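You operate a simulated robot arm through the tools that you are given. There is no shell and no other tool. Be economical: measure what you need, move in short steps, check, and stop when the job is done.

You are at the controls of a simulated two-armed robot. One attempt, no reset.

JOB
At station 29 seat the red block, press the blue button, slide the holder to 50 and open the shutter.
Fine: seat the block first; the shutter (the silver slider) opens last; the other blocks stay on the black pad.

The check looks at the end state, three seconds after you hand in, the way a careful person would. Anything else that was tipped, shoved, dropped, spilled or broken makes it a failure.

ROBOT AND FRAMES
Two 7-joint arms with fingered hands on one trunk, on a base that drives. Base frame: it is fixed to the floor where the robot stands at the start and does not move with it; the origin is under the middle of the robot, x ahead of it, y to its left, z up. Readings come in mm, rad, newtons and seconds.
The left shoulder is at the start at [70, 132, 1167], the right one opposite. With the tool pointing down near the work surface each hand reaches from about 100 to 620 mm from the robot's upright axis, wherever it stands, measured 20 degrees to its own side. Places, roughly: black ribbed knob [500, 400, 1200]; blue ball lever [300, 400, 1000]; blue ribbed knob [200, 500, 800]; blue round button [200, 300, 800]; gold ribbed knob [300, 500, 900]; grey ball lever [200, 400, 900]; orange ribbed knob [200, 400, 900]; purple switch [200, 200, 800]; right screen [700, 400, 900]; silver slider [500, 200, 1000]; small white switch [500, 200, 1000]; square nest of the teal knob holder [400, 200, 900]; swing camera [500, 400, 1100]; teal knob holder [400, 200, 900]; teal ribbed knob [400, 100, 900]; white square button [200, 200, 800]. Payload 2.3 kg a hand.
The tool frame of a hand sits at the grasp point between the pads (the TCP): z along the fingers, y along the line on which they close. The tips reach 25 mm beyond it. The gripper opens to 88 mm. The gripper's body begins 29 mm behind the TCP. The gripper is a hand of 3 fingers: y runs from the thumb to the fingers, the wrist lies at [-13, -97, -162] in the tool frame, and closing takes about 1.5 s.
Orientation is that of the tool frame in the base frame, as [roll, pitch, yaw] about the fixed x, y, z axes, in that order (R = Rz(yaw) Ry(pitch) Rx(roll)). With the fingers straight down and the wrist toward the robot, the tool's x, y and z point along [0, 1, 0], [1, 0, 0] and [0, 0, -1] of the base frame.

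CONTROLS
- The arms move only by the tool send_rows. It takes "left_increments", "right_increments" or both (then of equal length, played together; a hand with none holds still); each is a list of rows, each a list of 6 numbers: the shift along the base's x, y, z in mm, then the turn, a rotation vector about the base's x, y, z in rad. In form: [[tx, ty, tz, rx, ry, rz], ...]. A call has 1 to 12 rows; each row shifts and turns the commanded pose from where the row before left it. "left_jaw" and "right_jaw" are, for a hand that has rows, the gripper command, from -1 (fully open) to 1 (shut), values between in proportion, set as the call begins (left out, the last holds). Rows are played at 5 a second. More than 50 mm and 0.15 rad between two rows, or a gripper value outside its range, and nothing of the call is played. A pose out of reach is approached as far as the arm can. The call stops where the force on the tool passes 40 N (or 10 N more than at its start, if that is more) or the arm is blocked; 0.2 s more then pass. The fingers move at their own pace (about 108 mm/s each) and stop on an object; they squeeze with about 27 N. The grip force told is the motor's: it shows also when the fingers shut on nothing. Time passes only in rows, and 0.2 s behind the last, so rows that do not move let the fingers close. It gives the time, the measured TCP pose, the force on the tool (base axes), the opening and the grip force at its end, in the units of the frame above (readings bear some noise), with the torque about the TCP (base axes, N m) and any sound that the robot's microphone picked up, and new pictures: "pictures" is both (left out), scene, wrist or none (wrist: the cameras of the hands that moved).
- Cameras (640 x 400 px; columns grow to the right, rows downward): "scene" is now at [113.5, 28.3, 1457.2]; the picture's right is [0.40, -0.91, 0.00], its down [-0.76, -0.34, -0.55] and it looks along [0.50, 0.22, -0.84] (base axes); focal length 238 px, centre (320, 200). "left" rides on the left gripper at [-58, -85, -99] in its tool frame; the picture's right is [-0.67, -0.35, 0.66], its down [0.69, -0.63, 0.37] and it looks along [0.28, 0.69, 0.66] (tool axes); focal length 261 px, centre (320, 200). "right" rides on the right gripper at [58, -85, -100] in its tool frame; the picture's right is [-0.67, 0.35, -0.66], its down [-0.69, -0.63, 0.37] and it looks along [-0.29, 0.69, 0.66] (tool axes); focal length 261 px, centre (320, 200). There is no depth. A picture from a camera that has moved, and an enlarged one, comes with that camera's place and axes in the base frame and with its lens.
- lift_body(by): slides the trunk up (or, below 0, down) by that many mm; the arms and the scene camera ride with it, the base frame stays. It gives what a move gives, with no picture.
- drive_base(legs): drives the robot by 1 to 6 legs, each [ahead, left, turn to the left] in mm, mm and rad, along the robot's own axes; the way and the turn of a leg run together, so that a leg with both is an arc; at most 1500 mm and 3.142 rad a leg. The arms and the cameras ride along, it lands a little off, and it stops where it bumps. It gives what a move gives, and a new picture of the scene camera.
- move_fingers(index, middle, thumb_bend, thumb_turn, hand): sets how far each is bent, from 0 (flat) to 1 (curled in); at 0.3 the hand is open as for a grip, at 0.7 the pads meet at the TCP. One left out holds its place. A second passes; each finger stops where it meets its share of the squeeze, and holds until it gets a number again. A gripper value or a shape takes the hand back. It gives what a move gives, with no picture; readings hold the bend of each and the force on the fingers (four entries, about 0 where the hand has none), thumb and palm. thumb_turn goes from beside the hand (0) to across from the fingers (1), as for a grip.
- set_grasp(shape, hand): the hand has 3 fingers and takes this shape, open, in about a second: jaw (thumb against the fingers, like two jaws); tri (thumb and two fingers); tip (a fingertip pinch); poke (one finger out to press); point (the index stretched); flat (the hand flat); cup (the hand cupped); fist (a fist). The gripper value then closes the fingers along that shape, each until it touches; the sizes above hold for jaw. It gives what a move gives, with no picture.
- turn_head(pan, tilt): turns the head with the scene camera to pan (to the left, within 1.501 rad either way) and tilt (down, from -0.506 to 1.204), counted from straight ahead of the robot. It gives what a move gives, and a new picture of the scene camera.
- close_up(camera, box): a new picture of the part [left, top, right, bottom] of that camera's present view, enlarged. The clock stands still meanwhile.
- hand_in(): hands the job in; it is judged then, once.

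Go step by step. Nothing tells you exact positions but the pictures and the camera data: compare them with the known pose of the tool, close in by small moves and look again before you grip or let go. The budget is 120 turns and 260 pictures, counting those below and the enlarged ones. Unless the task says otherwise, let go and move clear before handing in, and close with one line.

The tools are called after "Request:" as a command line: name --argument value ..., lists and objects as JSON in quotes. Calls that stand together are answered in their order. send_rows: Moves the arms, as the interface text tells. Its arguments: {"type":"object","properties":{"left_increments":{"type":"array","items":{"type":"array","items":{"type":"number"}}},"left_jaw":{"type":"number"},"right_increments":{"type":"array","items":{"type":"array","items":{"type":"number"}}},"right_jaw":{"type":"number"},"pictures":{"type":"string","enum":["both","scene","wrist","none"]}},"required":[]} The other tools are called the same way: lift_body (by) slides the trunk up or down; set_grasp (shape, hand) gives the hand a shape; move_fingers (index, middle, thumb_bend, thumb_turn, hand) moves the fingers one by one; drive_base (legs) drives the base; turn_head (pan, tilt) turns the head that bears the scene camera; close_up (camera, box) takes an enlarged picture of a part of a camera's view; hand_in () hands the job in.

At the start:

```text
t: 0.0
left_position: [338.6, 302.7, 1134.3]
left_tool_rot: [-3.141, 0.0, 1.57]
left_wrist_force: [-0.1, -0.2, 0.2]
left_ft_torque: [0.01, -0.01, -0.01]
left_grip_width: 87.6
left_grasp_force: 0.0
left_shape: jaw
left_bend: [0.3, 0.3, 0.3, 0.98]
left_finger forces: [0.0, 0.0, 0.1, 0.1, 0.1, 0.1]
right_position: [401.8, 2.0, 1228.5]
right_tool_rot: [3.141, -0.001, 1.573]
right_wrist_force: [-0.2, 0.4, 0.0]
right_ft_torque: [0.03, 0.01, 0.0]
right_grip_width: 87.7
right_grasp_force: 0.1
right_shape: jaw
right_bend: [0.3, 0.3, 0.3, 0.98]
right_finger forces: [0.1, 0.0, 0.0, 0.0, 0.0, 0.0]
trunk travel left (down, up): [-725.0, 115.0]
robot x, y, heading: [-3.0, 1.4, -0.001]
head pan, tilt: [0.417, 0.988]
```

scene: 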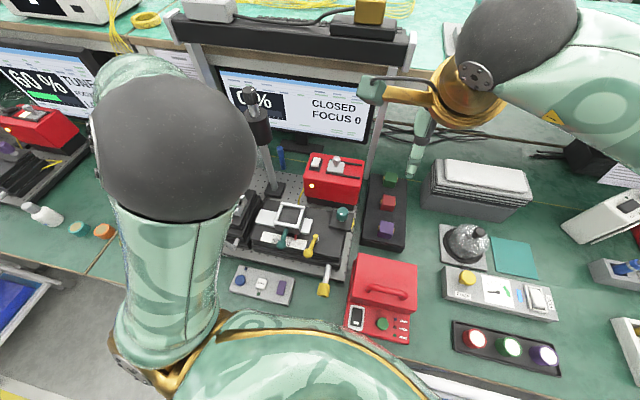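
right: 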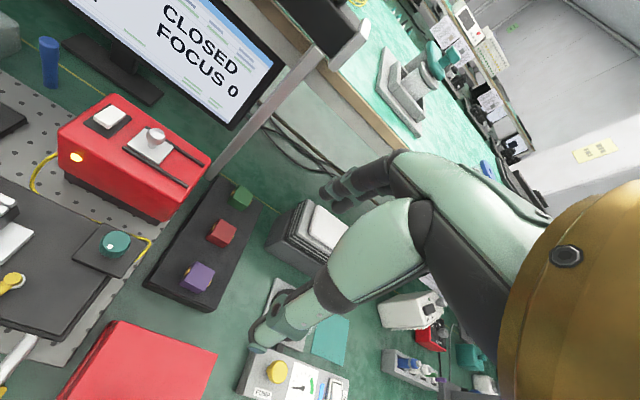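
left: 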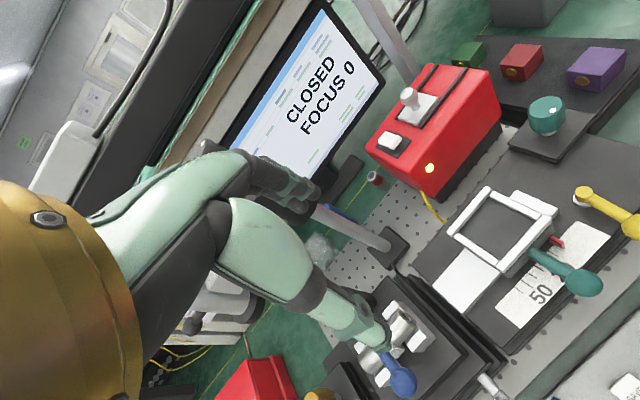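

The scene shows a station with a screen "CLOSED FOCUS 0", a teal-knobbed holder with a white square nest, a red shutter box and a black pad with green/red/purple blocks. I'll take enlarged views to find the labels and the exact places.

Request:
close_up --camera "scene" --box '[220, 140, 420, 310]'

Request:
close_up --camera "left" --box '[320, 30, 640, 400]'

Request:
close_up --camera "right" --box '[0, 60, 280, 320]'

```text
2.35 times, centred on (320, 225) of scene
camera zoom: at [113.5, 28.3, 1457.2], right [0.4, -0.91, 0.0], down [-0.76, -0.34, -0.55], along [0.5, 0.22, -0.84], focal length 561 px, centre (320, 141)
```

zoom: 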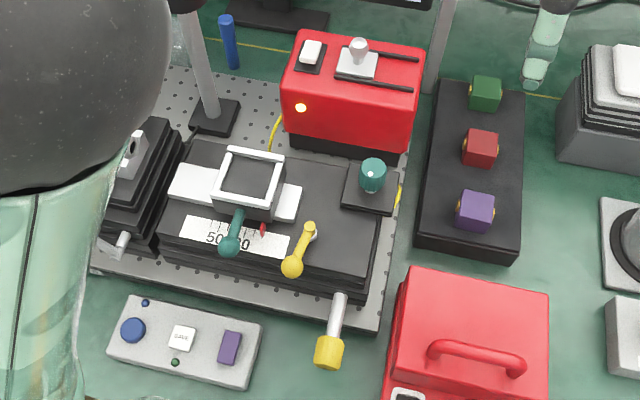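

```text
1.08 times, centred on (480, 215) of left (not enlarged: the box is as wide or as high as the picture)
camera zoom: at [252.6, 245.7, 1232.2], right [-0.35, -0.67, -0.66], down [-0.63, 0.69, -0.37], along [0.69, 0.28, -0.66], focal length 282 px, centre (147, 184)
```

zoom: 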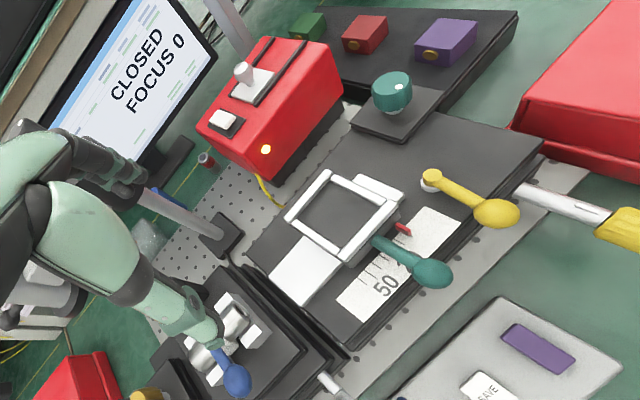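

```text
1.54 times, centred on (140, 190) of right
camera zoom: at [317.7, 59.6, 1326.8], right [0.35, -0.67, 0.66], down [-0.63, -0.69, -0.37], along [0.69, -0.29, -0.66], focal length 401 px, centre (597, 215)
```

zoom: 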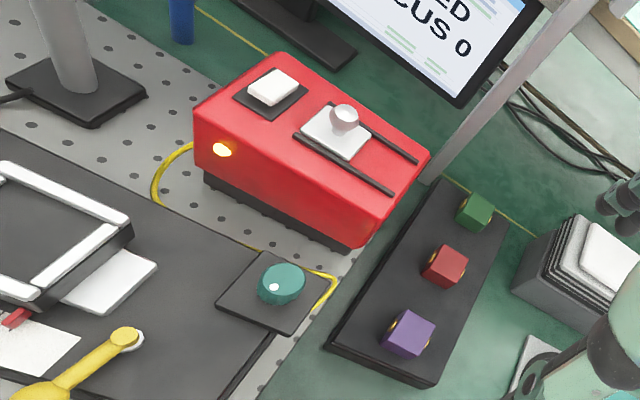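

The left arm hides part of the station. I'll turn the head to look for the station number and the screens.

Request:
turn_head --pan 0.5 --tilt 0.55

Request:
turn_head --pan -0.2 --tilt 0.7

Request:
turn_head --pan 1.2 --tilt 0.7

```text
t: 0.9
left_position: [338.1, 303.1, 1135.5]
left_tool_rot: [-3.141, -0.001, 1.571]
left_wrist_force: [0.1, 0.1, -0.4]
left_ft_torque: [-0.02, -0.01, 0.01]
left_grip_width: 87.7
left_grasp_force: 0.1
left_shape: jaw
left_bend: [0.3, 0.3, 0.3, 0.98]
left_finger forces: [0.1, 0.0, 0.0, 0.0, 0.0, 0.0]
right_position: [402.1, 1.1, 1228.7]
right_tool_rot: [-3.141, 0.001, 1.571]
right_wrist_force: [0.0, 0.3, -0.1]
right_ft_torque: [-0.01, 0.01, -0.01]
right_grip_width: 87.8
right_grasp_force: 0.0
right_shape: jaw
right_bend: [0.3, 0.3, 0.3, 0.98]
right_finger forces: [0.1, 0.0, 0.0, 0.0, 0.0, 0.0]
trunk travel left (down, up): [-725.0, 115.0]
robot x, y, heading: [-3.1, 0.5, 0.001]
head pan, tilt: [0.499, 0.55]
camera scene: at [127.9, 42.7, 1492.8], right [0.48, -0.88, 0.0], down [-0.46, -0.25, -0.85], along [0.75, 0.41, -0.52], focal length 238 px, centre (320, 200)
```

scene: 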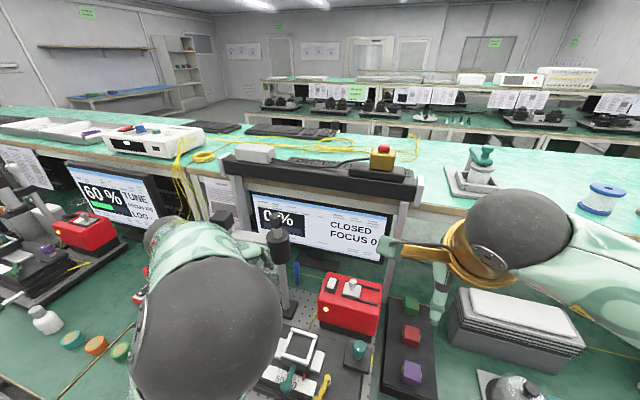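

```text
t: 2.0
left_position: [337.6, 302.7, 1133.4]
left_tool_rot: [3.142, 0.0, 1.57]
left_wrist_force: [-0.2, 0.1, 0.2]
left_ft_torque: [0.02, -0.01, -0.01]
left_grip_width: 87.4
left_grasp_force: 0.0
left_shape: jaw
left_bend: [0.3, 0.3, 0.3, 0.98]
left_finger forces: [0.0, 0.0, 0.0, 0.0, 0.1, 0.0]
right_position: [401.8, 1.4, 1228.8]
right_tool_rot: [-3.141, 0.0, 1.57]
right_wrist_force: [-0.3, 0.6, 0.1]
right_ft_torque: [0.0, -0.01, -0.04]
right_grip_width: 87.8
right_grasp_force: 0.0
right_shape: jaw
right_bend: [0.3, 0.3, 0.3, 0.98]
right_finger forces: [0.1, 0.1, 0.0, 0.1, 0.1, 0.0]
trunk travel left (down, up): [-725.0, 115.0]
robot x, y, heading: [-2.2, 2.2, 0.005]
head pan, tilt: [-0.201, 0.7]
camera scene: at [132.4, -17.0, 1479.8], right [-0.2, -0.98, 0.0], down [-0.63, 0.13, -0.76], along [0.75, -0.15, -0.64], focal length 238 px, centre (320, 200)
```

scene: 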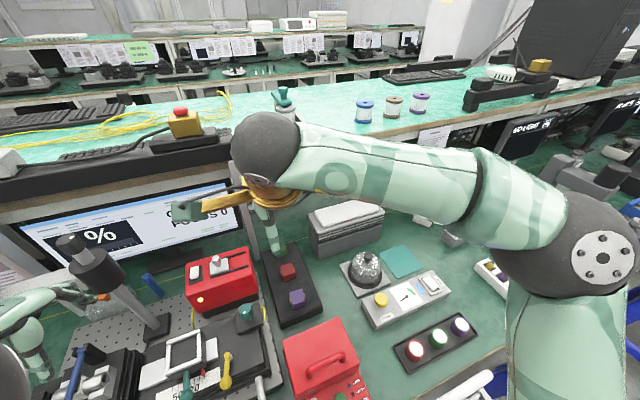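

```text
t: 3.5
left_position: [338.5, 303.9, 1135.0]
left_tool_rot: [3.141, 0.0, 1.572]
left_wrist_force: [0.4, -0.3, 0.0]
left_ft_torque: [-0.02, 0.0, 0.05]
left_grip_width: 87.7
left_grasp_force: 0.1
left_shape: jaw
left_bend: [0.3, 0.3, 0.3, 0.98]
left_finger forces: [0.0, 0.0, 0.0, 0.1, 0.0, 0.1]
right_position: [402.3, 2.4, 1229.0]
right_tool_rot: [-3.14, 0.001, 1.571]
right_wrist_force: [-0.3, 0.6, 0.2]
right_ft_torque: [-0.04, 0.03, -0.01]
right_grip_width: 87.6
right_grasp_force: 0.1
right_shape: jaw
right_bend: [0.3, 0.3, 0.3, 0.98]
right_finger forces: [0.0, 0.0, 0.0, 0.0, 0.0, 0.0]
trunk travel left (down, up): [-725.0, 115.0]
robot x, y, heading: [-1.9, 1.1, -0.0]
head pan, tilt: [1.201, 0.7]
camera scene: at [80.0, 79.0, 1479.8], right [0.93, -0.36, 0.0], down [-0.23, -0.6, -0.76], along [0.28, 0.71, -0.64], focal length 238 px, centre (320, 200)
```

scene: 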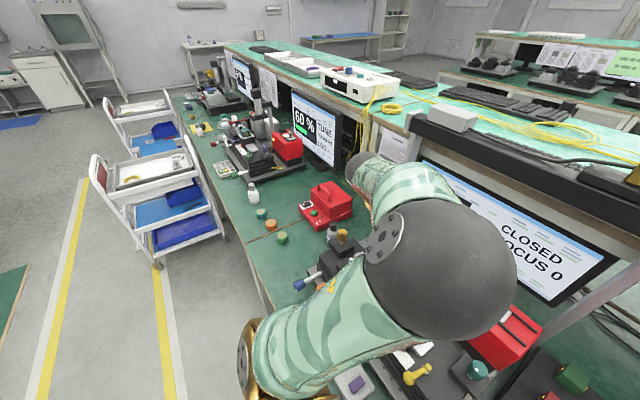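

The listed places match the station in front of the robot. I'll move both hands outward to see it clearly.

Request:
send_rows --left_increments '[[-20, 40, 10, 0, 0, 0], [-20, 40, 10, 0, 0, 0], [-20, 40, 10, 0, 0, 0], [-20, 40, 10, 0, 0, 0], [-20, 40, 10, 0, 0, 0], [-20, 40, 10, 0, 0, 0]]' --right_increments '[[-10, -45, 0, 0, 0, 0], [-10, -45, 0, 0, 0, 0], [-10, -45, 0, 0, 0, 0], [-10, -45, 0, 0, 0, 0], [-10, -45, 0, 0, 0, 0], [-10, -45, 0, 0, 0, 0]]' --pictures "none"

Request:
turn_head --pan 0.3 --tilt 0.95

```text
t: 4.9
left_position: [213.9, 546.1, 1195.8]
left_tool_rot: [-3.141, 0.003, 1.572]
left_wrist_force: [-0.1, 0.7, 0.4]
left_ft_torque: [-0.05, 0.0, -0.02]
left_grip_width: 87.6
left_grasp_force: 0.1
left_shape: jaw
left_bend: [0.3, 0.3, 0.3, 0.98]
left_finger forces: [0.1, 0.0, 0.0, 0.0, 0.0, 0.0]
right_position: [341.0, -267.6, 1228.3]
right_tool_rot: [3.139, 0.002, 1.57]
right_wrist_force: [-0.1, 0.0, 0.2]
right_ft_torque: [0.02, -0.03, -0.03]
right_grip_width: 87.7
right_grasp_force: 0.0
right_shape: jaw
right_bend: [0.3, 0.3, 0.3, 0.98]
right_finger forces: [0.1, 0.0, 0.1, 0.0, 0.0, 0.0]
trunk travel left (down, up): [-725.0, 115.0]
robot x, y, heading: [-0.8, -4.5, -0.003]
head pan, tilt: [1.201, 0.7]
```

```text
t: 6.1
left_position: [215.7, 546.3, 1196.6]
left_tool_rot: [-3.142, -0.001, 1.571]
left_wrist_force: [0.3, 0.6, 0.6]
left_ft_torque: [0.0, -0.01, 0.02]
left_grip_width: 87.9
left_grasp_force: 0.0
left_shape: jaw
left_bend: [0.3, 0.3, 0.3, 0.98]
left_finger forces: [0.1, 0.1, 0.0, 0.1, 0.0, 0.0]
right_position: [343.7, -265.9, 1228.9]
right_tool_rot: [-3.141, -0.001, 1.57]
right_wrist_force: [-0.8, -0.2, 0.0]
right_ft_torque: [-0.03, 0.01, 0.0]
right_grip_width: 87.8
right_grasp_force: 0.0
right_shape: jaw
right_bend: [0.3, 0.3, 0.3, 0.98]
right_finger forces: [0.1, 0.0, 0.0, 0.0, 0.0, 0.0]
trunk travel left (down, up): [-725.0, 115.0]
robot x, y, heading: [2.1, 2.2, -0.001]
head pan, tilt: [0.3, 0.949]
camera scene: at [118.3, 21.5, 1460.0], right [0.3, -0.95, 0.0], down [-0.78, -0.24, -0.58], along [0.56, 0.17, -0.81], focal length 238 px, centre (320, 200)
```

scene: 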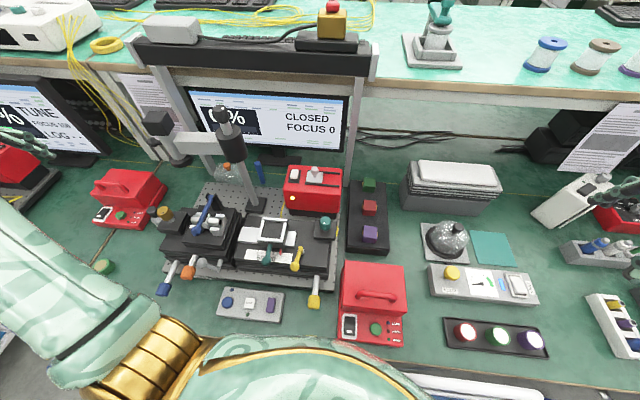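

Request:
close_up --camera "scene" --box '[220, 200, 344, 278]'

Request:
close_up --camera "scene" --box '[270, 150, 400, 260]'

Request:
close_up --camera "scene" --box '[200, 270, 330, 330]'

Request:
close_up --camera "scene" --box '[130, 10, 380, 160]'

```text
5.13 times, centred on (282, 239) of scene
camera zoom: at [118.3, 21.5, 1460.0], right [0.3, -0.95, 0.0], down [-0.78, -0.24, -0.58], along [0.56, 0.17, -0.81], focal length 1222 px, centre (515, -0)
```

zoom: 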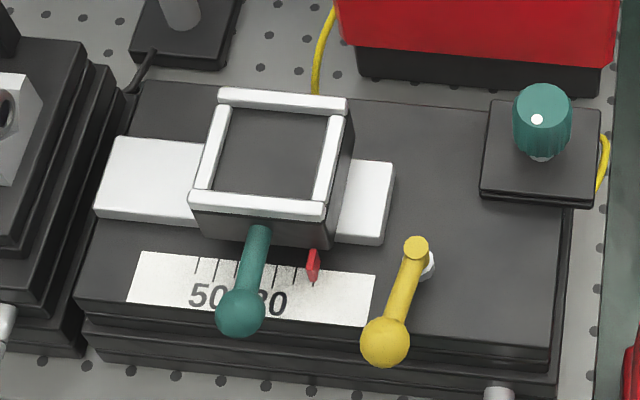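

```text
3.64 times, centred on (335, 205) of scene
camera zoom: at [118.3, 21.5, 1460.0], right [0.3, -0.95, 0.0], down [-0.78, -0.24, -0.58], along [0.56, 0.17, -0.81], focal length 867 px, centre (266, 182)
```

zoom: 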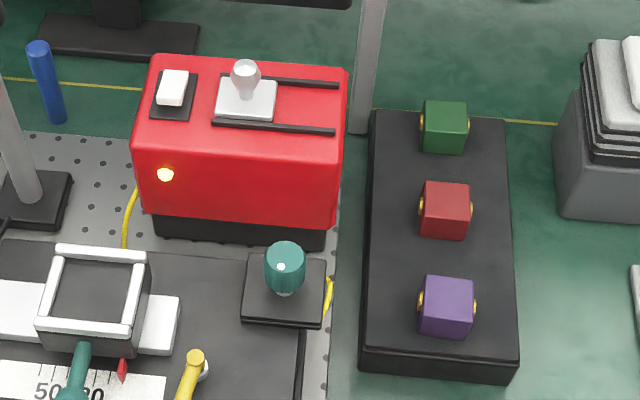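

```text
4.92 times, centred on (265, 300) of scene
camera zoom: at [118.3, 21.5, 1460.0], right [0.3, -0.95, 0.0], down [-0.78, -0.24, -0.58], along [0.56, 0.17, -0.81], focal length 1173 px, centre (591, -292)
```

zoom: 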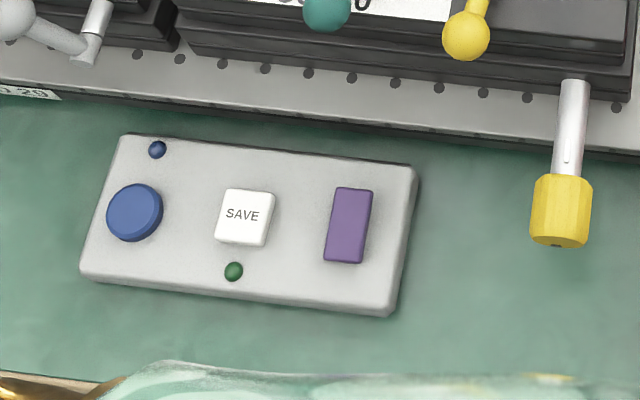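

```text
2.56 times, centred on (255, 85) of scene
camera zoom: at [118.3, 21.5, 1460.0], right [0.3, -0.95, 0.0], down [-0.78, -0.24, -0.58], along [0.56, 0.17, -0.81], focal length 610 px, centre (486, 494)
```

zoom: 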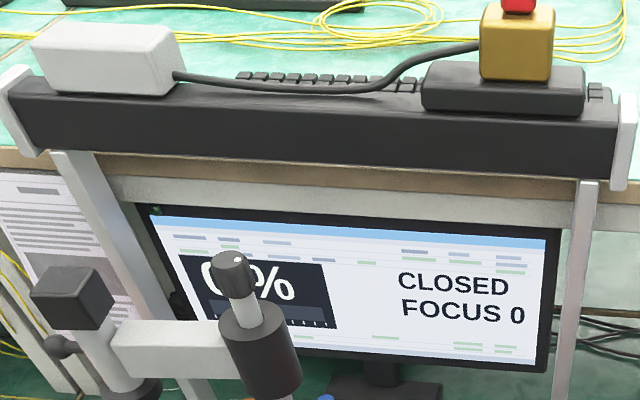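

This is station 29 (the plate's label ends in "29"). By triangulation the red block is near [580,-8,807] and the nest near [355,218,920]. I'll bring the left hand over the block, coming round low in x to stay clear of the swing camera.

Request:
send_rows --left_increments '[[0, -50, 0, 0, 0, 0], [0, -50, 0, 0, 0, 0], [0, -50, 0, 0, 0, 0], [0, -50, 0, 0, 0, 0], [10, -49, 0, 0, 0, 0], [10, -49, 0, 0, 0, 0], [10, -49, 0, 0, 0, 0], [30, -39, 0, 0, 0, 0], [30, -39, 0, 0, 0, 0], [35, -35, 0, 0, 0, 0], [35, -35, 0, 0, 0, 0]]' --pictures "none"

Request:
send_rows --left_increments '[[40, -15, -20, 0, 0, 0], [40, -15, -20, 0, 0, 0], [40, -5, -20, 0, 0, 0], [40, 0, -30, 0, 0, 0], [0, 0, -40, 0, 0, 0], [0, 0, -40, 0, 0, 0]]' --pictures "both"

```text
t: 8.5
left_position: [259.8, 284.2, 1158.9]
left_tool_rot: [3.141, -0.001, 1.571]
left_wrist_force: [0.0, 0.0, -0.4]
left_ft_torque: [0.01, 0.0, -0.02]
left_grip_width: 87.4
left_grasp_force: 0.1
left_shape: jaw
left_bend: [0.3, 0.3, 0.3, 0.98]
left_finger forces: [0.0, 0.1, 0.1, 0.0, 0.1, 0.0]
left hand out of reach, approached as far as the arm can: row 6, 7, 8, 9, 10, 11
right_position: [345.1, -268.5, 1228.7]
right_tool_rot: [3.14, -0.001, 1.571]
right_wrist_force: [-0.3, -0.3, 0.5]
right_ft_torque: [0.03, 0.0, 0.01]
right_grip_width: 87.5
right_grasp_force: 0.1
right_shape: jaw
right_bend: [0.3, 0.3, 0.3, 0.98]
right_finger forces: [0.1, 0.1, 0.0, 0.0, 0.0, 0.0]
trunk travel left (down, up): [-725.0, 115.0]
robot x, y, heading: [2.6, -1.9, -0.004]
head pan, tilt: [0.3, 0.949]
```

```text
t: 9.9
left_position: [429.5, 290.5, 1001.1]
left_tool_rot: [3.14, -0.001, 1.57]
left_wrist_force: [-1.1, 0.4, 0.0]
left_ft_torque: [0.01, 0.0, -0.01]
left_grip_width: 87.6
left_grasp_force: 0.0
left_shape: jaw
left_bend: [0.3, 0.3, 0.3, 0.98]
left_finger forces: [0.0, 0.1, 0.1, 0.1, 0.1, 0.1]
left hand out of reach, approached as far as the arm can: row 1, 2
right_position: [344.9, -267.4, 1228.6]
right_tool_rot: [-3.141, 0.0, 1.569]
right_wrist_force: [0.5, -0.2, -0.1]
right_ft_torque: [0.04, 0.02, -0.01]
right_grip_width: 87.7
right_grasp_force: 0.1
right_shape: jaw
right_bend: [0.3, 0.3, 0.3, 0.98]
right_finger forces: [0.0, 0.1, 0.1, 0.0, 0.1, 0.1]
trunk travel left (down, up): [-725.0, 115.0]
robot x, y, heading: [3.2, -1.0, 0.001]
head pan, tilt: [0.3, 0.949]
camera scene: at [118.6, 21.4, 1460.0], right [0.3, -0.96, 0.0], down [-0.78, -0.24, -0.58], along [0.56, 0.17, -0.81], focal length 238 px, centre (320, 200)
camera left: at [343.3, 231.6, 1099.1], right [-0.35, -0.67, -0.66], down [-0.63, 0.69, -0.37], along [0.7, 0.28, -0.66], focal length 261 px, centre (320, 200)
```

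scene: 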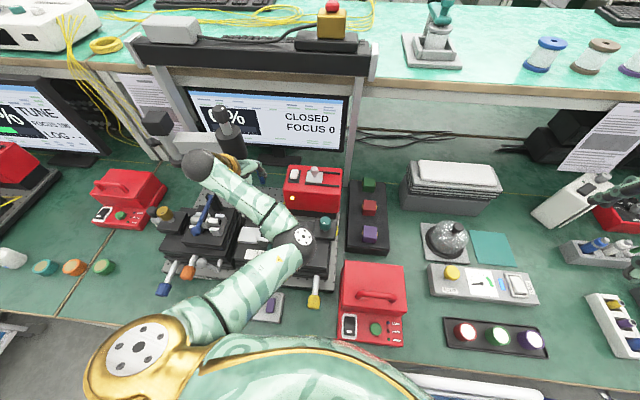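
left: 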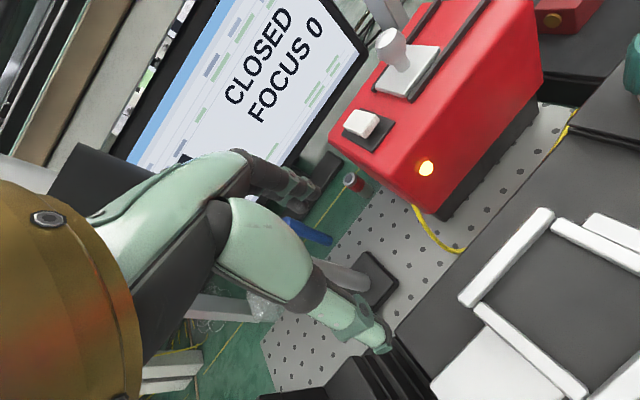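

The higher poses were out of reach, so rows were cut short and the hand ended near [430,290,1001]. I'll step back and then move right, in front of the red shutter box.

Request:
send_rows --left_increments '[[-40, 0, 20, 0, 0, 0], [-10, -40, 0, 0, 0, 0], [0, -45, 0, 0, 0, 0], [0, -45, 0, 0, 0, 0], [0, -45, 0, 0, 0, 0], [0, -45, 0, 0, 0, 0], [0, -45, 0, 0, 0, 0]]' --pictures "both"

```text
t: 11.5
left_position: [405.5, 231.7, 1009.7]
left_tool_rot: [-3.14, -0.011, 1.577]
left_wrist_force: [0.7, 0.1, -0.3]
left_ft_torque: [-0.03, 0.0, 0.03]
left_grip_width: 87.7
left_grasp_force: 0.1
left_shape: jaw
left_bend: [0.3, 0.3, 0.3, 0.98]
left_finger forces: [0.1, 0.0, 0.1, 0.0, 0.0, 0.0]
left hand out of reach, approached as far as the arm can: row 2, 3, 4, 5, 6, 7
right_position: [342.9, -267.1, 1227.9]
right_tool_rot: [3.141, 0.001, 1.571]
right_wrist_force: [-0.5, 0.1, -0.4]
right_ft_torque: [0.01, 0.02, -0.02]
right_grip_width: 87.6
right_grasp_force: 0.1
right_shape: jaw
right_bend: [0.3, 0.3, 0.3, 0.98]
right_finger forces: [0.0, 0.0, 0.0, 0.0, 0.1, 0.1]
trunk travel left (down, up): [-725.0, 115.0]
robot x, y, heading: [0.9, -1.1, 0.004]
head pan, tilt: [0.3, 0.949]
camera scene: at [118.5, 21.0, 1460.0], right [0.3, -0.96, 0.0], down [-0.78, -0.24, -0.58], along [0.56, 0.17, -0.81], focal length 238 px, centre (320, 200)
camera left: at [320.0, 172.9, 1106.0], right [-0.34, -0.67, -0.66], down [-0.63, 0.68, -0.36], along [0.69, 0.3, -0.66], focal length 261 px, centre (320, 200)
```

scene: 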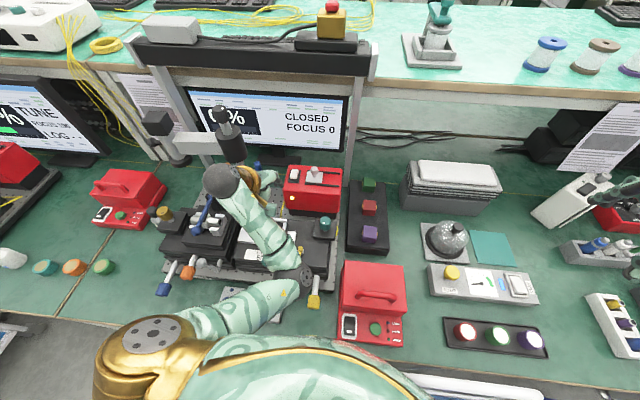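
left: 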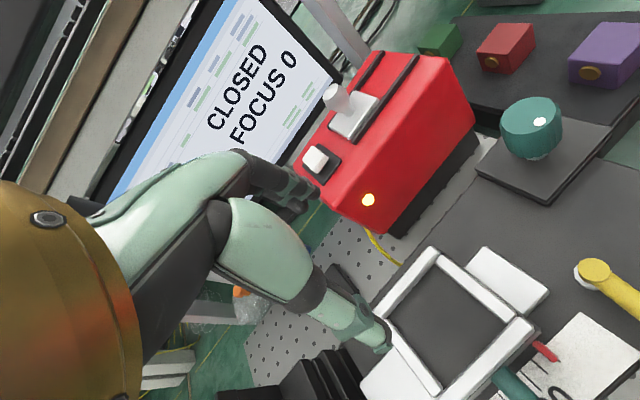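

The left arm cannot cross to the block from here. I'll retract it, then turn and strafe the base a little to the left so that the right hand reaches both the block and the nest.

Request:
send_rows --left_increments '[[-40, 10, 30, 0, 0, 0], [-30, 20, 30, 0, 0, 0], [-30, 30, 30, 0, 0, 0], [-20, 40, 30, 0, 0, 0], [-20, 45, 10, 0, 0, 0], [-20, 45, 10, 0, 0, 0], [-20, 45, 10, 0, 0, 0], [-20, 45, 10, 0, 0, 0], [0, 45, 0, 0, 0, 0]]' --pictures "none"

Request:
drive_base --legs '[[0, 100, 0], [0, 0, 0.35]]'

```text
refused: row 1 steps farther than a row can; nothing moved
```

```text
t: 13.7
left_position: [303.8, 451.2, 1009.2]
left_tool_rot: [3.141, -0.011, 1.923]
left_wrist_force: [0.2, -1.2, -0.1]
left_ft_torque: [-0.02, -0.01, -0.02]
left_grip_width: 88.0
left_grasp_force: 0.1
left_shape: jaw
left_bend: [0.3, 0.3, 0.3, 0.98]
left_finger forces: [0.0, 0.0, 0.0, 0.1, 0.1, 0.0]
right_position: [415.2, -38.7, 1229.6]
right_tool_rot: [3.141, 0.001, 1.915]
right_wrist_force: [0.4, 0.6, 0.3]
right_ft_torque: [-0.01, 0.01, 0.01]
right_grip_width: 87.5
right_grasp_force: 0.0
right_shape: jaw
right_bend: [0.3, 0.3, 0.3, 0.98]
right_finger forces: [0.0, 0.0, 0.1, 0.0, 0.0, 0.1]
trunk travel left (down, up): [-725.0, 115.0]
robot x, y, heading: [1.0, 97.6, 0.338]
head pan, tilt: [0.3, 0.949]
camera scene: at [104.5, 156.8, 1460.0], right [0.6, -0.8, 0.0], down [-0.65, -0.49, -0.58], along [0.47, 0.35, -0.81], focal length 238 px, centre (320, 200)
```

scene: 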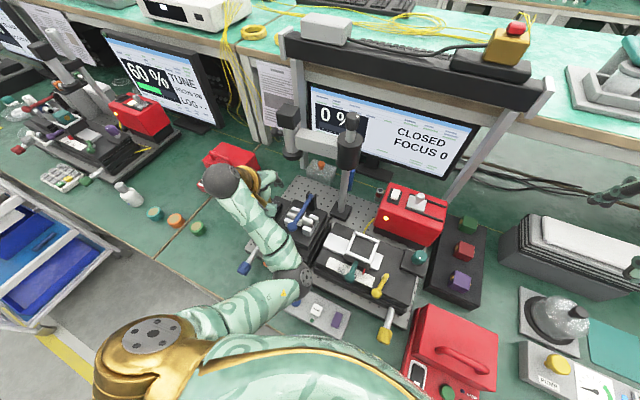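

The retract call was refused but the base still drove, so the left hand is now low over the left stage. I'll look there, then lift it straight up.

Request:
send_rows --left_increments '[[0, 0, 30, 0, 0, 0], [0, 0, 40, 0, 0, 0], [-10, 20, 40, 0, 0, 0], [-20, 30, 20, 0, 0, 0], [-20, 30, 20, 0, 0, 0], [-20, 30, 10, 0, 0, 0], [-20, 30, 0, 0, 0, 0]]' --right_increments '[[0, 0, 0, 0, 0, -0.1], [0, 0, 0, 0, 0, -0.1], [0, 0, 0, 0, 0, -0.1], [0, 0, 0, 0, 0, -0.043], [0, 0, 0, 0, 0, 0], [0, 0, 0, 0, 0, 0], [0, 0, 0, 0, 0, 0]]' --pictures "both"

Request:
close_up --camera "scene" --box '[210, 170, 350, 300]'

```text
t: 15.3
left_position: [233.9, 614.0, 1156.0]
left_tool_rot: [3.14, -0.006, 1.921]
left_wrist_force: [-0.6, 0.0, -0.6]
left_ft_torque: [-0.05, 0.01, 0.01]
left_grip_width: 87.8
left_grasp_force: 0.1
left_shape: jaw
left_bend: [0.3, 0.3, 0.3, 0.98]
left_finger forces: [0.0, 0.1, 0.1, 0.1, 0.0, 0.1]
left hand out of reach, approached as far as the arm can: row 1, 2
right_position: [413.9, -37.8, 1228.7]
right_tool_rot: [-3.141, 0.002, 1.571]
right_wrist_force: [0.5, 0.0, 0.8]
right_ft_torque: [0.02, 0.01, -0.01]
right_grip_width: 87.6
right_grasp_force: 0.1
right_shape: jaw
right_bend: [0.3, 0.3, 0.3, 0.98]
right_finger forces: [0.0, 0.0, 0.0, 0.0, 0.1, 0.0]
trunk travel left (down, up): [-725.0, 115.0]
robot x, y, heading: [0.3, 100.6, 0.346]
head pan, tilt: [0.3, 0.949]
camera scene: at [103.2, 159.8, 1460.0], right [0.6, -0.8, 0.0], down [-0.65, -0.49, -0.58], along [0.47, 0.35, -0.81], focal length 238 px, centre (320, 200)
camera right: at [329.4, 20.8, 1326.5], right [0.35, -0.67, 0.66], down [-0.63, -0.69, -0.37], along [0.7, -0.29, -0.66], focal length 261 px, centre (320, 200)
camera left: at [172.5, 529.7, 1254.3], right [-0.1, -0.74, -0.66], down [-0.83, 0.43, -0.36], along [0.55, 0.51, -0.66], focal length 261 px, centre (320, 200)
```

scene: 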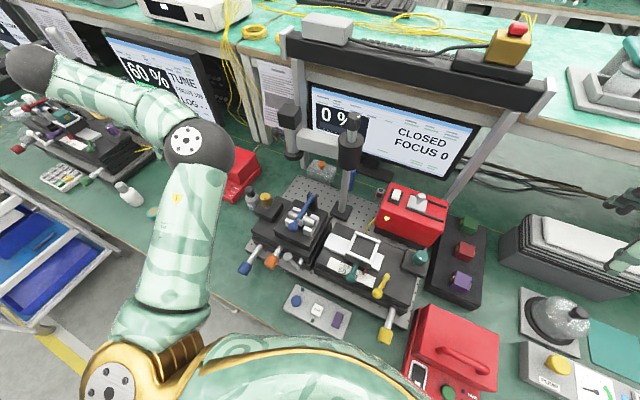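
right: 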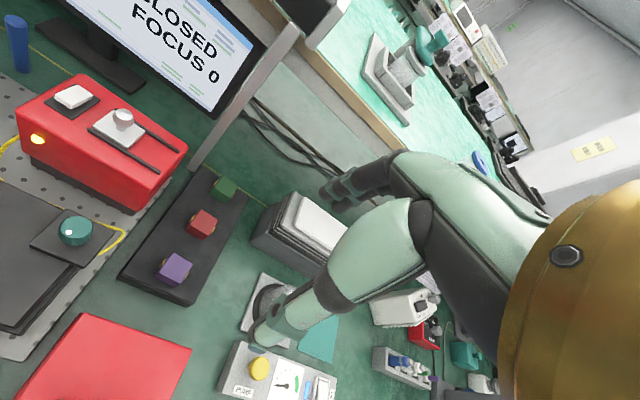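
left: 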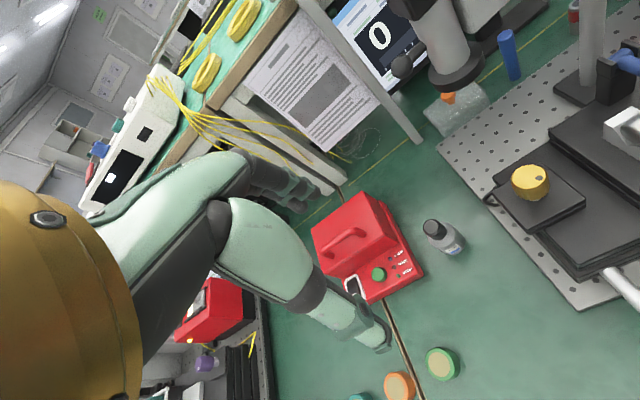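

```text
3.08 times, centred on (280, 235) of scene
camera zoom: at [103.2, 159.8, 1460.0], right [0.6, -0.8, 0.0], down [-0.65, -0.49, -0.58], along [0.47, 0.35, -0.81], focal length 733 px, centre (443, 92)
```

zoom: 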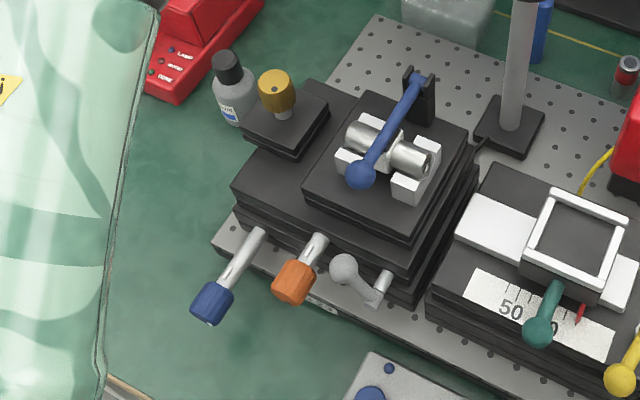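

Nothing was disturbed. Now I'll take the right hand (already aligned) towards a point above the red block.

Request:
send_rows --right_increments '[[30, 5, -35, 0, 0, 0], [30, 5, -35, 0, 0, 0], [30, 5, -35, 0, 0, 0], [25, 5, -38, 0, 0, 0], [25, 5, -38, 0, 0, 0], [15, 5, -40, 0, 0, 0], [0, 0, -40, 0, 0, 0]]' --pictures "both"

```text
t: 16.9
left_position: [235.2, 611.7, 1156.9]
left_tool_rot: [-3.141, -0.009, 1.923]
left_wrist_force: [-0.1, 0.0, -0.1]
left_ft_torque: [-0.03, -0.04, 0.0]
left_grip_width: 87.8
left_grasp_force: 0.1
left_shape: jaw
left_bend: [0.3, 0.3, 0.3, 0.98]
left_finger forces: [0.1, 0.1, 0.0, 0.0, 0.0, 0.1]
right_position: [571.2, -10.0, 965.8]
right_tool_rot: [-3.139, 0.0, 1.573]
right_wrist_force: [0.1, 0.1, -1.6]
right_ft_torque: [0.0, 0.02, 0.0]
right_grip_width: 87.3
right_grasp_force: 0.1
right_shape: jaw
right_bend: [0.3, 0.3, 0.3, 0.98]
right_finger forces: [0.1, 0.0, 0.0, 0.1, 0.1, 0.0]
trunk travel left (down, up): [-725.0, 115.0]
robot x, y, heading: [-1.2, 98.6, 0.341]
head pan, tilt: [0.3, 0.949]
camera scene: at [105.4, 158.3, 1459.9], right [0.6, -0.8, 0.0], down [-0.65, -0.49, -0.58], along [0.46, 0.35, -0.81], focal length 238 px, centre (320, 200)
camera right: at [486.9, 47.8, 1064.1], right [0.35, -0.67, 0.66], down [-0.63, -0.69, -0.37], along [0.69, -0.28, -0.66], focal length 261 px, centre (320, 200)
```

scene: 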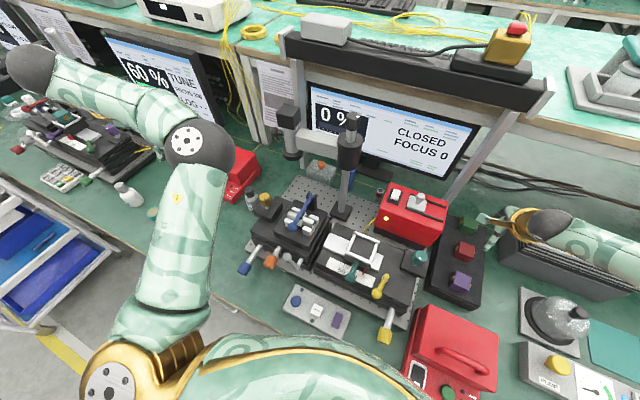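
right: 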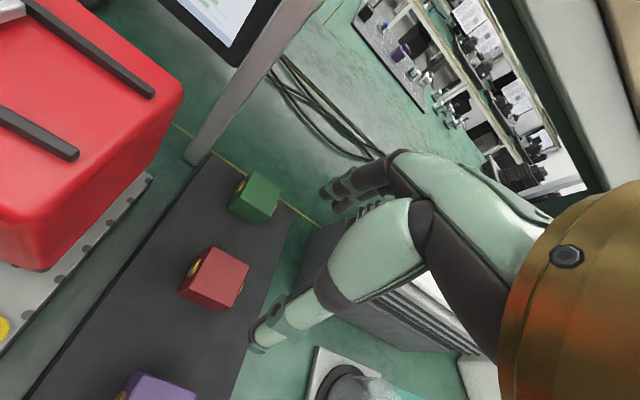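

The right hand reaches; block centre is about [578,-7,807]. The pad and nest seem yawed by about +0.2 rad, so I'll match this and descend a bit.

Request:
send_rows --right_increments '[[2, 1, -20, 0, 0, 0.1], [2, 1, -20, 0, 0, 0.1], [2, 0, -20, 0, 0, 0]]' --pictures "wrist"

Request:
close_up --camera "right" --box '[140, 160, 400, 380]'

Request:
close_up --camera "scene" --box '[410, 190, 570, 310]'

```text
t: 17.7
left_position: [233.9, 612.5, 1158.4]
left_tool_rot: [3.141, -0.006, 1.922]
left_wrist_force: [-0.2, -0.4, 0.3]
left_ft_torque: [0.01, 0.01, -0.02]
left_grip_width: 87.7
left_grasp_force: 0.2
left_shape: jaw
left_bend: [0.3, 0.3, 0.3, 0.98]
left_finger forces: [0.0, 0.1, 0.0, 0.0, 0.0, 0.0]
right_position: [577.0, -5.5, 908.6]
right_tool_rot: [3.141, 0.0, 1.773]
right_wrist_force: [0.7, 0.3, 0.7]
right_ft_torque: [0.01, -0.03, 0.02]
right_grip_width: 87.7
right_grasp_force: 0.0
right_shape: jaw
right_bend: [0.3, 0.3, 0.3, 0.98]
right_finger forces: [0.0, 0.0, 0.1, 0.1, 0.0, 0.1]
trunk travel left (down, up): [-725.0, 115.0]
robot x, y, heading: [3.0, 97.1, 0.343]
head pan, tilt: [0.3, 0.949]
camera right: at [482.5, 34.2, 1006.1], right [0.48, -0.59, 0.66], down [-0.48, -0.8, -0.37], along [0.74, -0.14, -0.66], focal length 261 px, centre (320, 200)
```

right: 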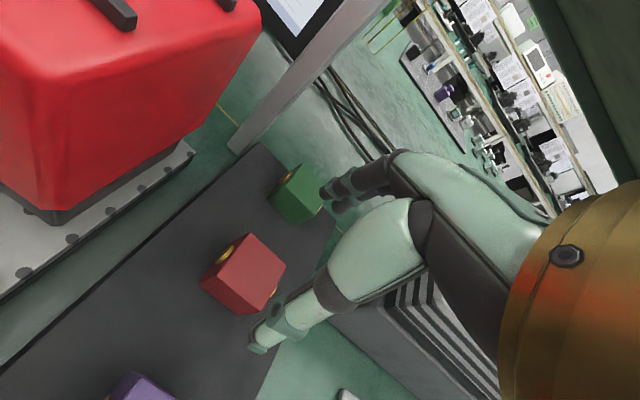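

```text
1.82 times, centred on (270, 270) of right
camera zoom: at [482.5, 34.2, 1006.1], right [0.48, -0.59, 0.66], down [-0.48, -0.8, -0.37], along [0.74, -0.14, -0.66], focal length 474 px, centre (411, 73)
```

zoom: 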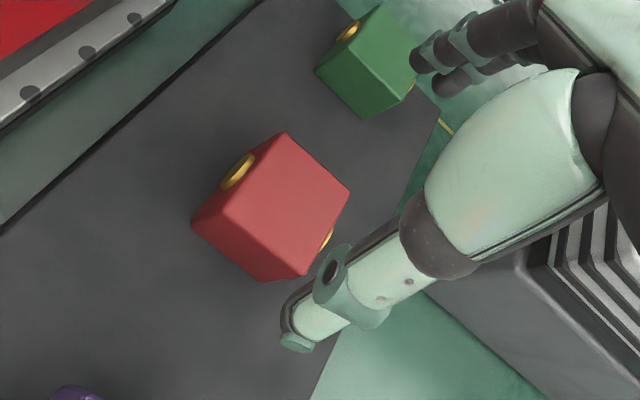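

```text
3.33 times, centred on (490, 250) of scene
camera zoom: at [105.0, 158.5, 1459.9], right [0.6, -0.8, 0.0], down [-0.65, -0.49, -0.58], along [0.46, 0.35, -0.81], focal length 794 px, centre (-247, 33)
```

zoom: 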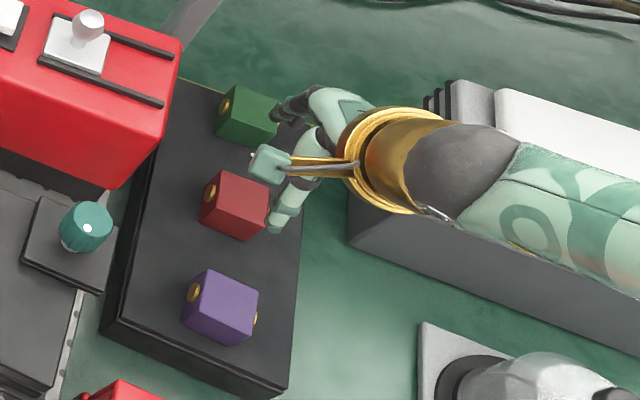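

The block top is near z≈830 and its edge about 38 mm, with yaw matched. I'll descend to grip the upper part (TCP z≈830).

Request:
send_rows --right_increments '[[-1, -2, -25, 0, 0, 0], [0, 0, -25, 0, 0, 0], [0, 0, -15, 0, 0, 0], [0, 0, -10, 0, 0, 0], [0, 0, 0, 0, 0, 0]]' --pictures "wrist"

Request:
close_up --camera "scene" --box '[410, 190, 570, 310]'

```text
t: 18.9
left_position: [231.6, 612.0, 1158.6]
left_tool_rot: [3.14, -0.007, 1.922]
left_wrist_force: [0.4, 0.1, 0.2]
left_ft_torque: [0.01, -0.01, -0.03]
left_grip_width: 87.8
left_grasp_force: 0.0
left_shape: jaw
left_bend: [0.3, 0.3, 0.3, 0.98]
left_finger forces: [0.0, 0.1, 0.0, 0.0, 0.0, 0.0]
right_position: [575.1, -5.2, 834.4]
right_tool_rot: [3.139, 0.001, 1.772]
right_wrist_force: [-1.0, -0.7, 8.0]
right_ft_torque: [0.01, -0.4, -0.05]
right_grip_width: 87.5
right_grasp_force: 0.0
right_shape: jaw
right_bend: [0.3, 0.3, 0.3, 0.98]
right_finger forces: [0.0, 7.9, 0.0, 0.0, 0.1, 0.0]
trunk travel left (down, up): [-725.0, 115.0]
robot x, y, heading: [-1.3, 94.3, 0.344]
head pan, tilt: [0.3, 0.949]
camera right: at [479.4, 32.5, 932.0], right [0.47, -0.59, 0.66], down [-0.48, -0.8, -0.37], along [0.74, -0.14, -0.66], focal length 261 px, centre (320, 200)
```

right: 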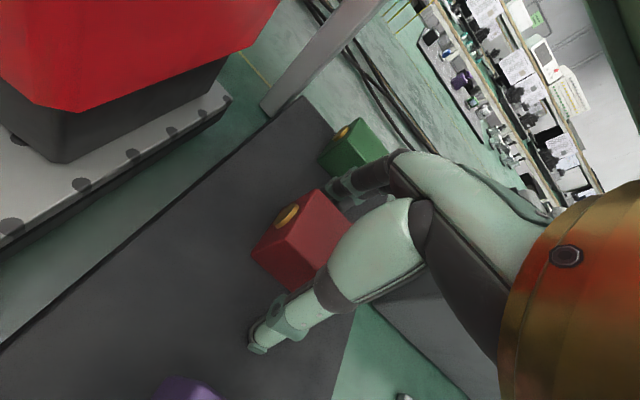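

```text
3.33 times, centred on (490, 250) of scene
camera zoom: at [101.8, 158.2, 1460.3], right [0.6, -0.8, 0.0], down [-0.65, -0.49, -0.58], along [0.47, 0.35, -0.81], focal length 794 px, centre (-247, 33)
```

zoom: 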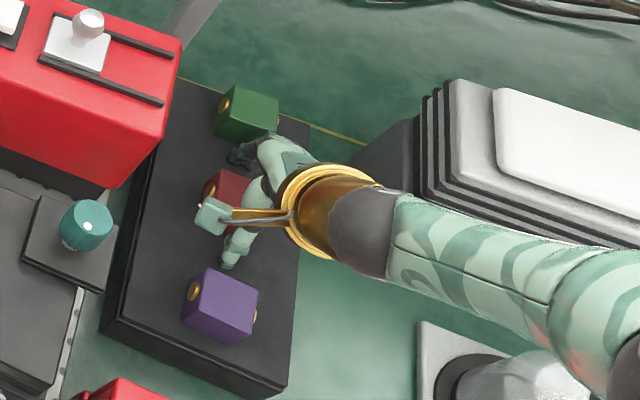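

A finger touches the pad lightly (8 N), so the pad top is about z≈808 and the block top ≈843. I'll rise 7 mm and close.

Request:
send_rows --right_increments '[[0, 0, 7, 0, 0, 0], [0, 0, 0, 0, 0, 0]]' --pictures "none"

Request:
send_rows --right_increments '[[0, 0, 0, 0, 0, 0], [0, 0, 0, 0, 0, 0], [0, 0, 0, 0, 0, 0], [0, 0, 0, 0, 0, 0], [0, 0, 0, 0, 0, 0], [0, 0, 0, 0, 0, 0], [0, 0, 0, 0, 0, 0]]' --right_jaw 1 --pictures "wrist"

Request:
close_up --camera "scene" --box '[430, 200, 530, 280]'

```text
t: 19.5
left_position: [232.7, 613.1, 1157.9]
left_tool_rot: [3.141, -0.007, 1.922]
left_wrist_force: [-0.1, -0.1, -0.1]
left_ft_torque: [0.0, -0.01, 0.02]
left_grip_width: 87.9
left_grasp_force: 0.1
left_shape: jaw
left_bend: [0.3, 0.3, 0.3, 0.98]
left_finger forces: [0.0, 0.0, 0.1, 0.0, 0.0, 0.1]
right_position: [574.6, -6.6, 839.4]
right_tool_rot: [3.141, 0.0, 1.772]
right_wrist_force: [0.0, 0.2, 0.5]
right_ft_torque: [0.0, 0.01, 0.06]
right_grip_width: 87.8
right_grasp_force: 0.0
right_shape: jaw
right_bend: [0.3, 0.3, 0.3, 0.98]
right_finger forces: [0.0, 0.0, 0.0, 0.0, 0.0, 0.0]
trunk travel left (down, up): [-725.0, 115.0]
robot x, y, heading: [-0.4, 98.9, 0.344]
head pan, tilt: [0.3, 0.949]
```

```text
t: 21.1
left_position: [233.6, 612.1, 1158.4]
left_tool_rot: [3.141, -0.009, 1.924]
left_wrist_force: [0.5, -0.3, -0.4]
left_ft_torque: [0.02, 0.05, 0.0]
left_grip_width: 87.7
left_grasp_force: 0.1
left_shape: jaw
left_bend: [0.3, 0.3, 0.3, 0.98]
left_finger forces: [0.1, 0.1, 0.0, 0.1, 0.1, 0.1]
right_position: [576.8, -6.0, 839.0]
right_tool_rot: [-3.141, 0.001, 1.772]
right_wrist_force: [-0.9, -1.0, 0.0]
right_ft_torque: [0.01, 0.03, 0.02]
right_grip_width: 34.4
right_grasp_force: 26.9
right_shape: jaw
right_bend: [0.74, 0.54, 0.7, 1.0]
right_finger forces: [15.7, 8.7, 0.0, 0.1, 24.4, 0.0]
trunk travel left (down, up): [-725.0, 115.0]
robot x, y, heading: [3.8, 94.8, 0.344]
head pan, tilt: [0.3, 0.949]
camera right: at [480.9, 32.7, 937.9], right [0.48, -0.59, 0.66], down [-0.48, -0.8, -0.37], along [0.74, -0.14, -0.66], focal length 261 px, centre (320, 200)
```

right: 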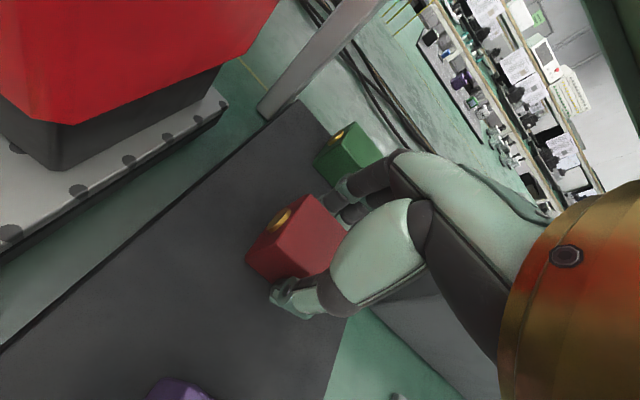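

```text
5.00 times, centred on (480, 240) of scene
camera zoom: at [104.8, 158.1, 1459.9], right [0.6, -0.8, 0.0], down [-0.65, -0.49, -0.58], along [0.47, 0.35, -0.81], focal length 1192 px, centre (-480, 0)
```

zoom: 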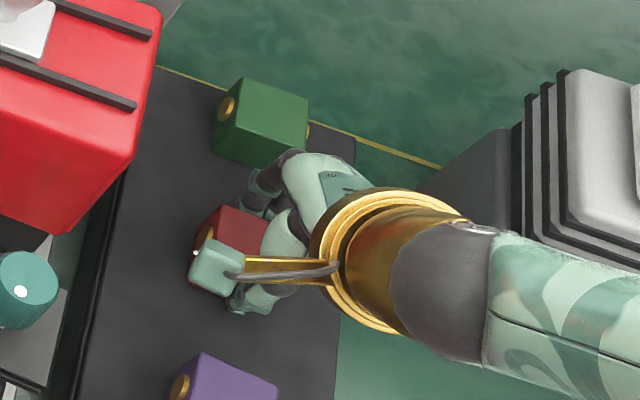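

The grip closed on 34 mm, though the two fingers bent unequally. I'll look closely before lifting.

Request:
close_up --camera "right" --box '[220, 120, 400, 340]'

```text
1.82 times, centred on (310, 230) of right
camera zoom: at [480.9, 32.7, 937.9], right [0.48, -0.59, 0.66], down [-0.48, -0.8, -0.37], along [0.74, -0.14, -0.66], focal length 474 px, centre (338, 146)
```

zoom: 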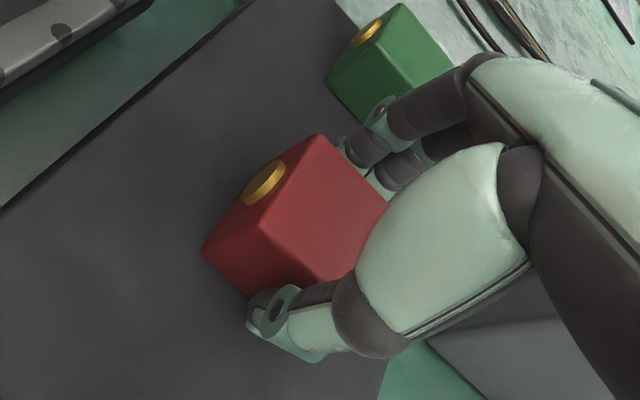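

The hand seems some 6 mm off towards −y and a bit far in x, so I'll open, recentre and grip again.

Request:
send_rows --right_increments '[[0, 0, 0, 0, 0, 0], [0, 0, 0, 0, 0, 0], [0, 0, 0, 0, 0, 0], [-6, 5, 0, 0, 0, 0], [0, 0, 0, 0, 0, 0]]' --right_jaw -1 --pictures "none"

Request:
send_rows --right_increments '[[0, 0, 0, 0, 0, 0], [0, 0, 0, 0, 0, 0], [0, 0, 0, 0, 0, 0], [0, 0, 0, 0, 0, 0], [0, 0, 0, 0, 0, 0], [0, 0, 0, 0, 0, 0], [0, 0, 0, 0, 0, 0]]' --right_jaw 1 --pictures "none"

Request:
close_up --camera "right" --box '[220, 120, 400, 340]'

```text
t: 22.3
left_position: [234.2, 611.6, 1157.3]
left_tool_rot: [-3.141, -0.009, 1.923]
left_wrist_force: [0.4, 0.0, 0.7]
left_ft_torque: [0.02, 0.0, -0.02]
left_grip_width: 87.8
left_grasp_force: 0.0
left_shape: jaw
left_bend: [0.3, 0.3, 0.3, 0.98]
left_finger forces: [0.0, 0.0, 0.0, 0.0, 0.0, 0.0]
right_position: [568.7, -2.3, 840.2]
right_tool_rot: [-3.141, -0.001, 1.773]
right_wrist_force: [-0.2, 0.7, 0.3]
right_ft_torque: [-0.04, 0.01, 0.01]
right_grip_width: 87.6
right_grasp_force: 0.1
right_shape: jaw
right_bend: [0.3, 0.3, 0.3, 0.98]
right_finger forces: [0.0, 0.0, 0.1, 0.1, 0.1, 0.0]
trunk travel left (down, up): [-725.0, 115.0]
robot x, y, heading: [3.2, 100.3, 0.341]
head pan, tilt: [0.3, 0.949]
```

```text
t: 23.9
left_position: [233.6, 612.4, 1157.9]
left_tool_rot: [-3.141, -0.01, 1.924]
left_wrist_force: [-0.1, -0.4, -0.4]
left_ft_torque: [0.01, -0.03, 0.01]
left_grip_width: 87.9
left_grasp_force: 0.0
left_shape: jaw
left_bend: [0.3, 0.3, 0.3, 0.98]
left_finger forces: [0.1, 0.0, 0.0, 0.0, 0.0, 0.0]
right_position: [569.7, -3.0, 839.4]
right_tool_rot: [-3.141, 0.0, 1.773]
right_wrist_force: [0.2, 0.0, -0.5]
right_ft_torque: [-0.03, 0.04, 0.02]
right_grip_width: 34.3
right_grasp_force: 26.4
right_shape: jaw
right_bend: [0.74, 0.5, 0.72, 1.0]
right_finger forces: [15.6, 8.8, 0.0, 0.1, 24.4, 0.0]
trunk travel left (down, up): [-725.0, 115.0]
robot x, y, heading: [-2.4, 99.7, 0.341]
head pan, tilt: [0.3, 0.949]
```

```text
1.82 times, centred on (310, 230) of right
camera zoom: at [474.6, 36.9, 938.2], right [0.48, -0.59, 0.66], down [-0.48, -0.8, -0.37], along [0.74, -0.14, -0.66], focal length 474 px, centre (338, 146)
```

zoom: 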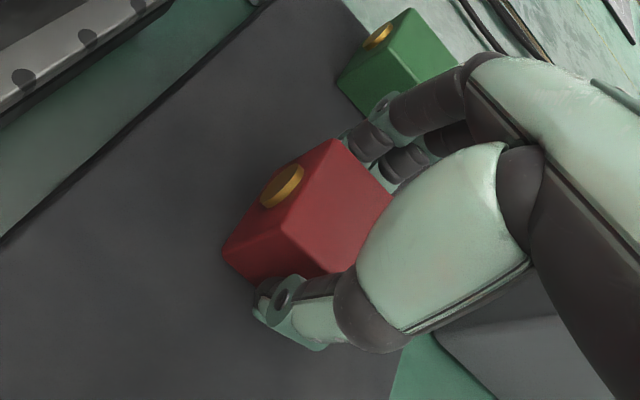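

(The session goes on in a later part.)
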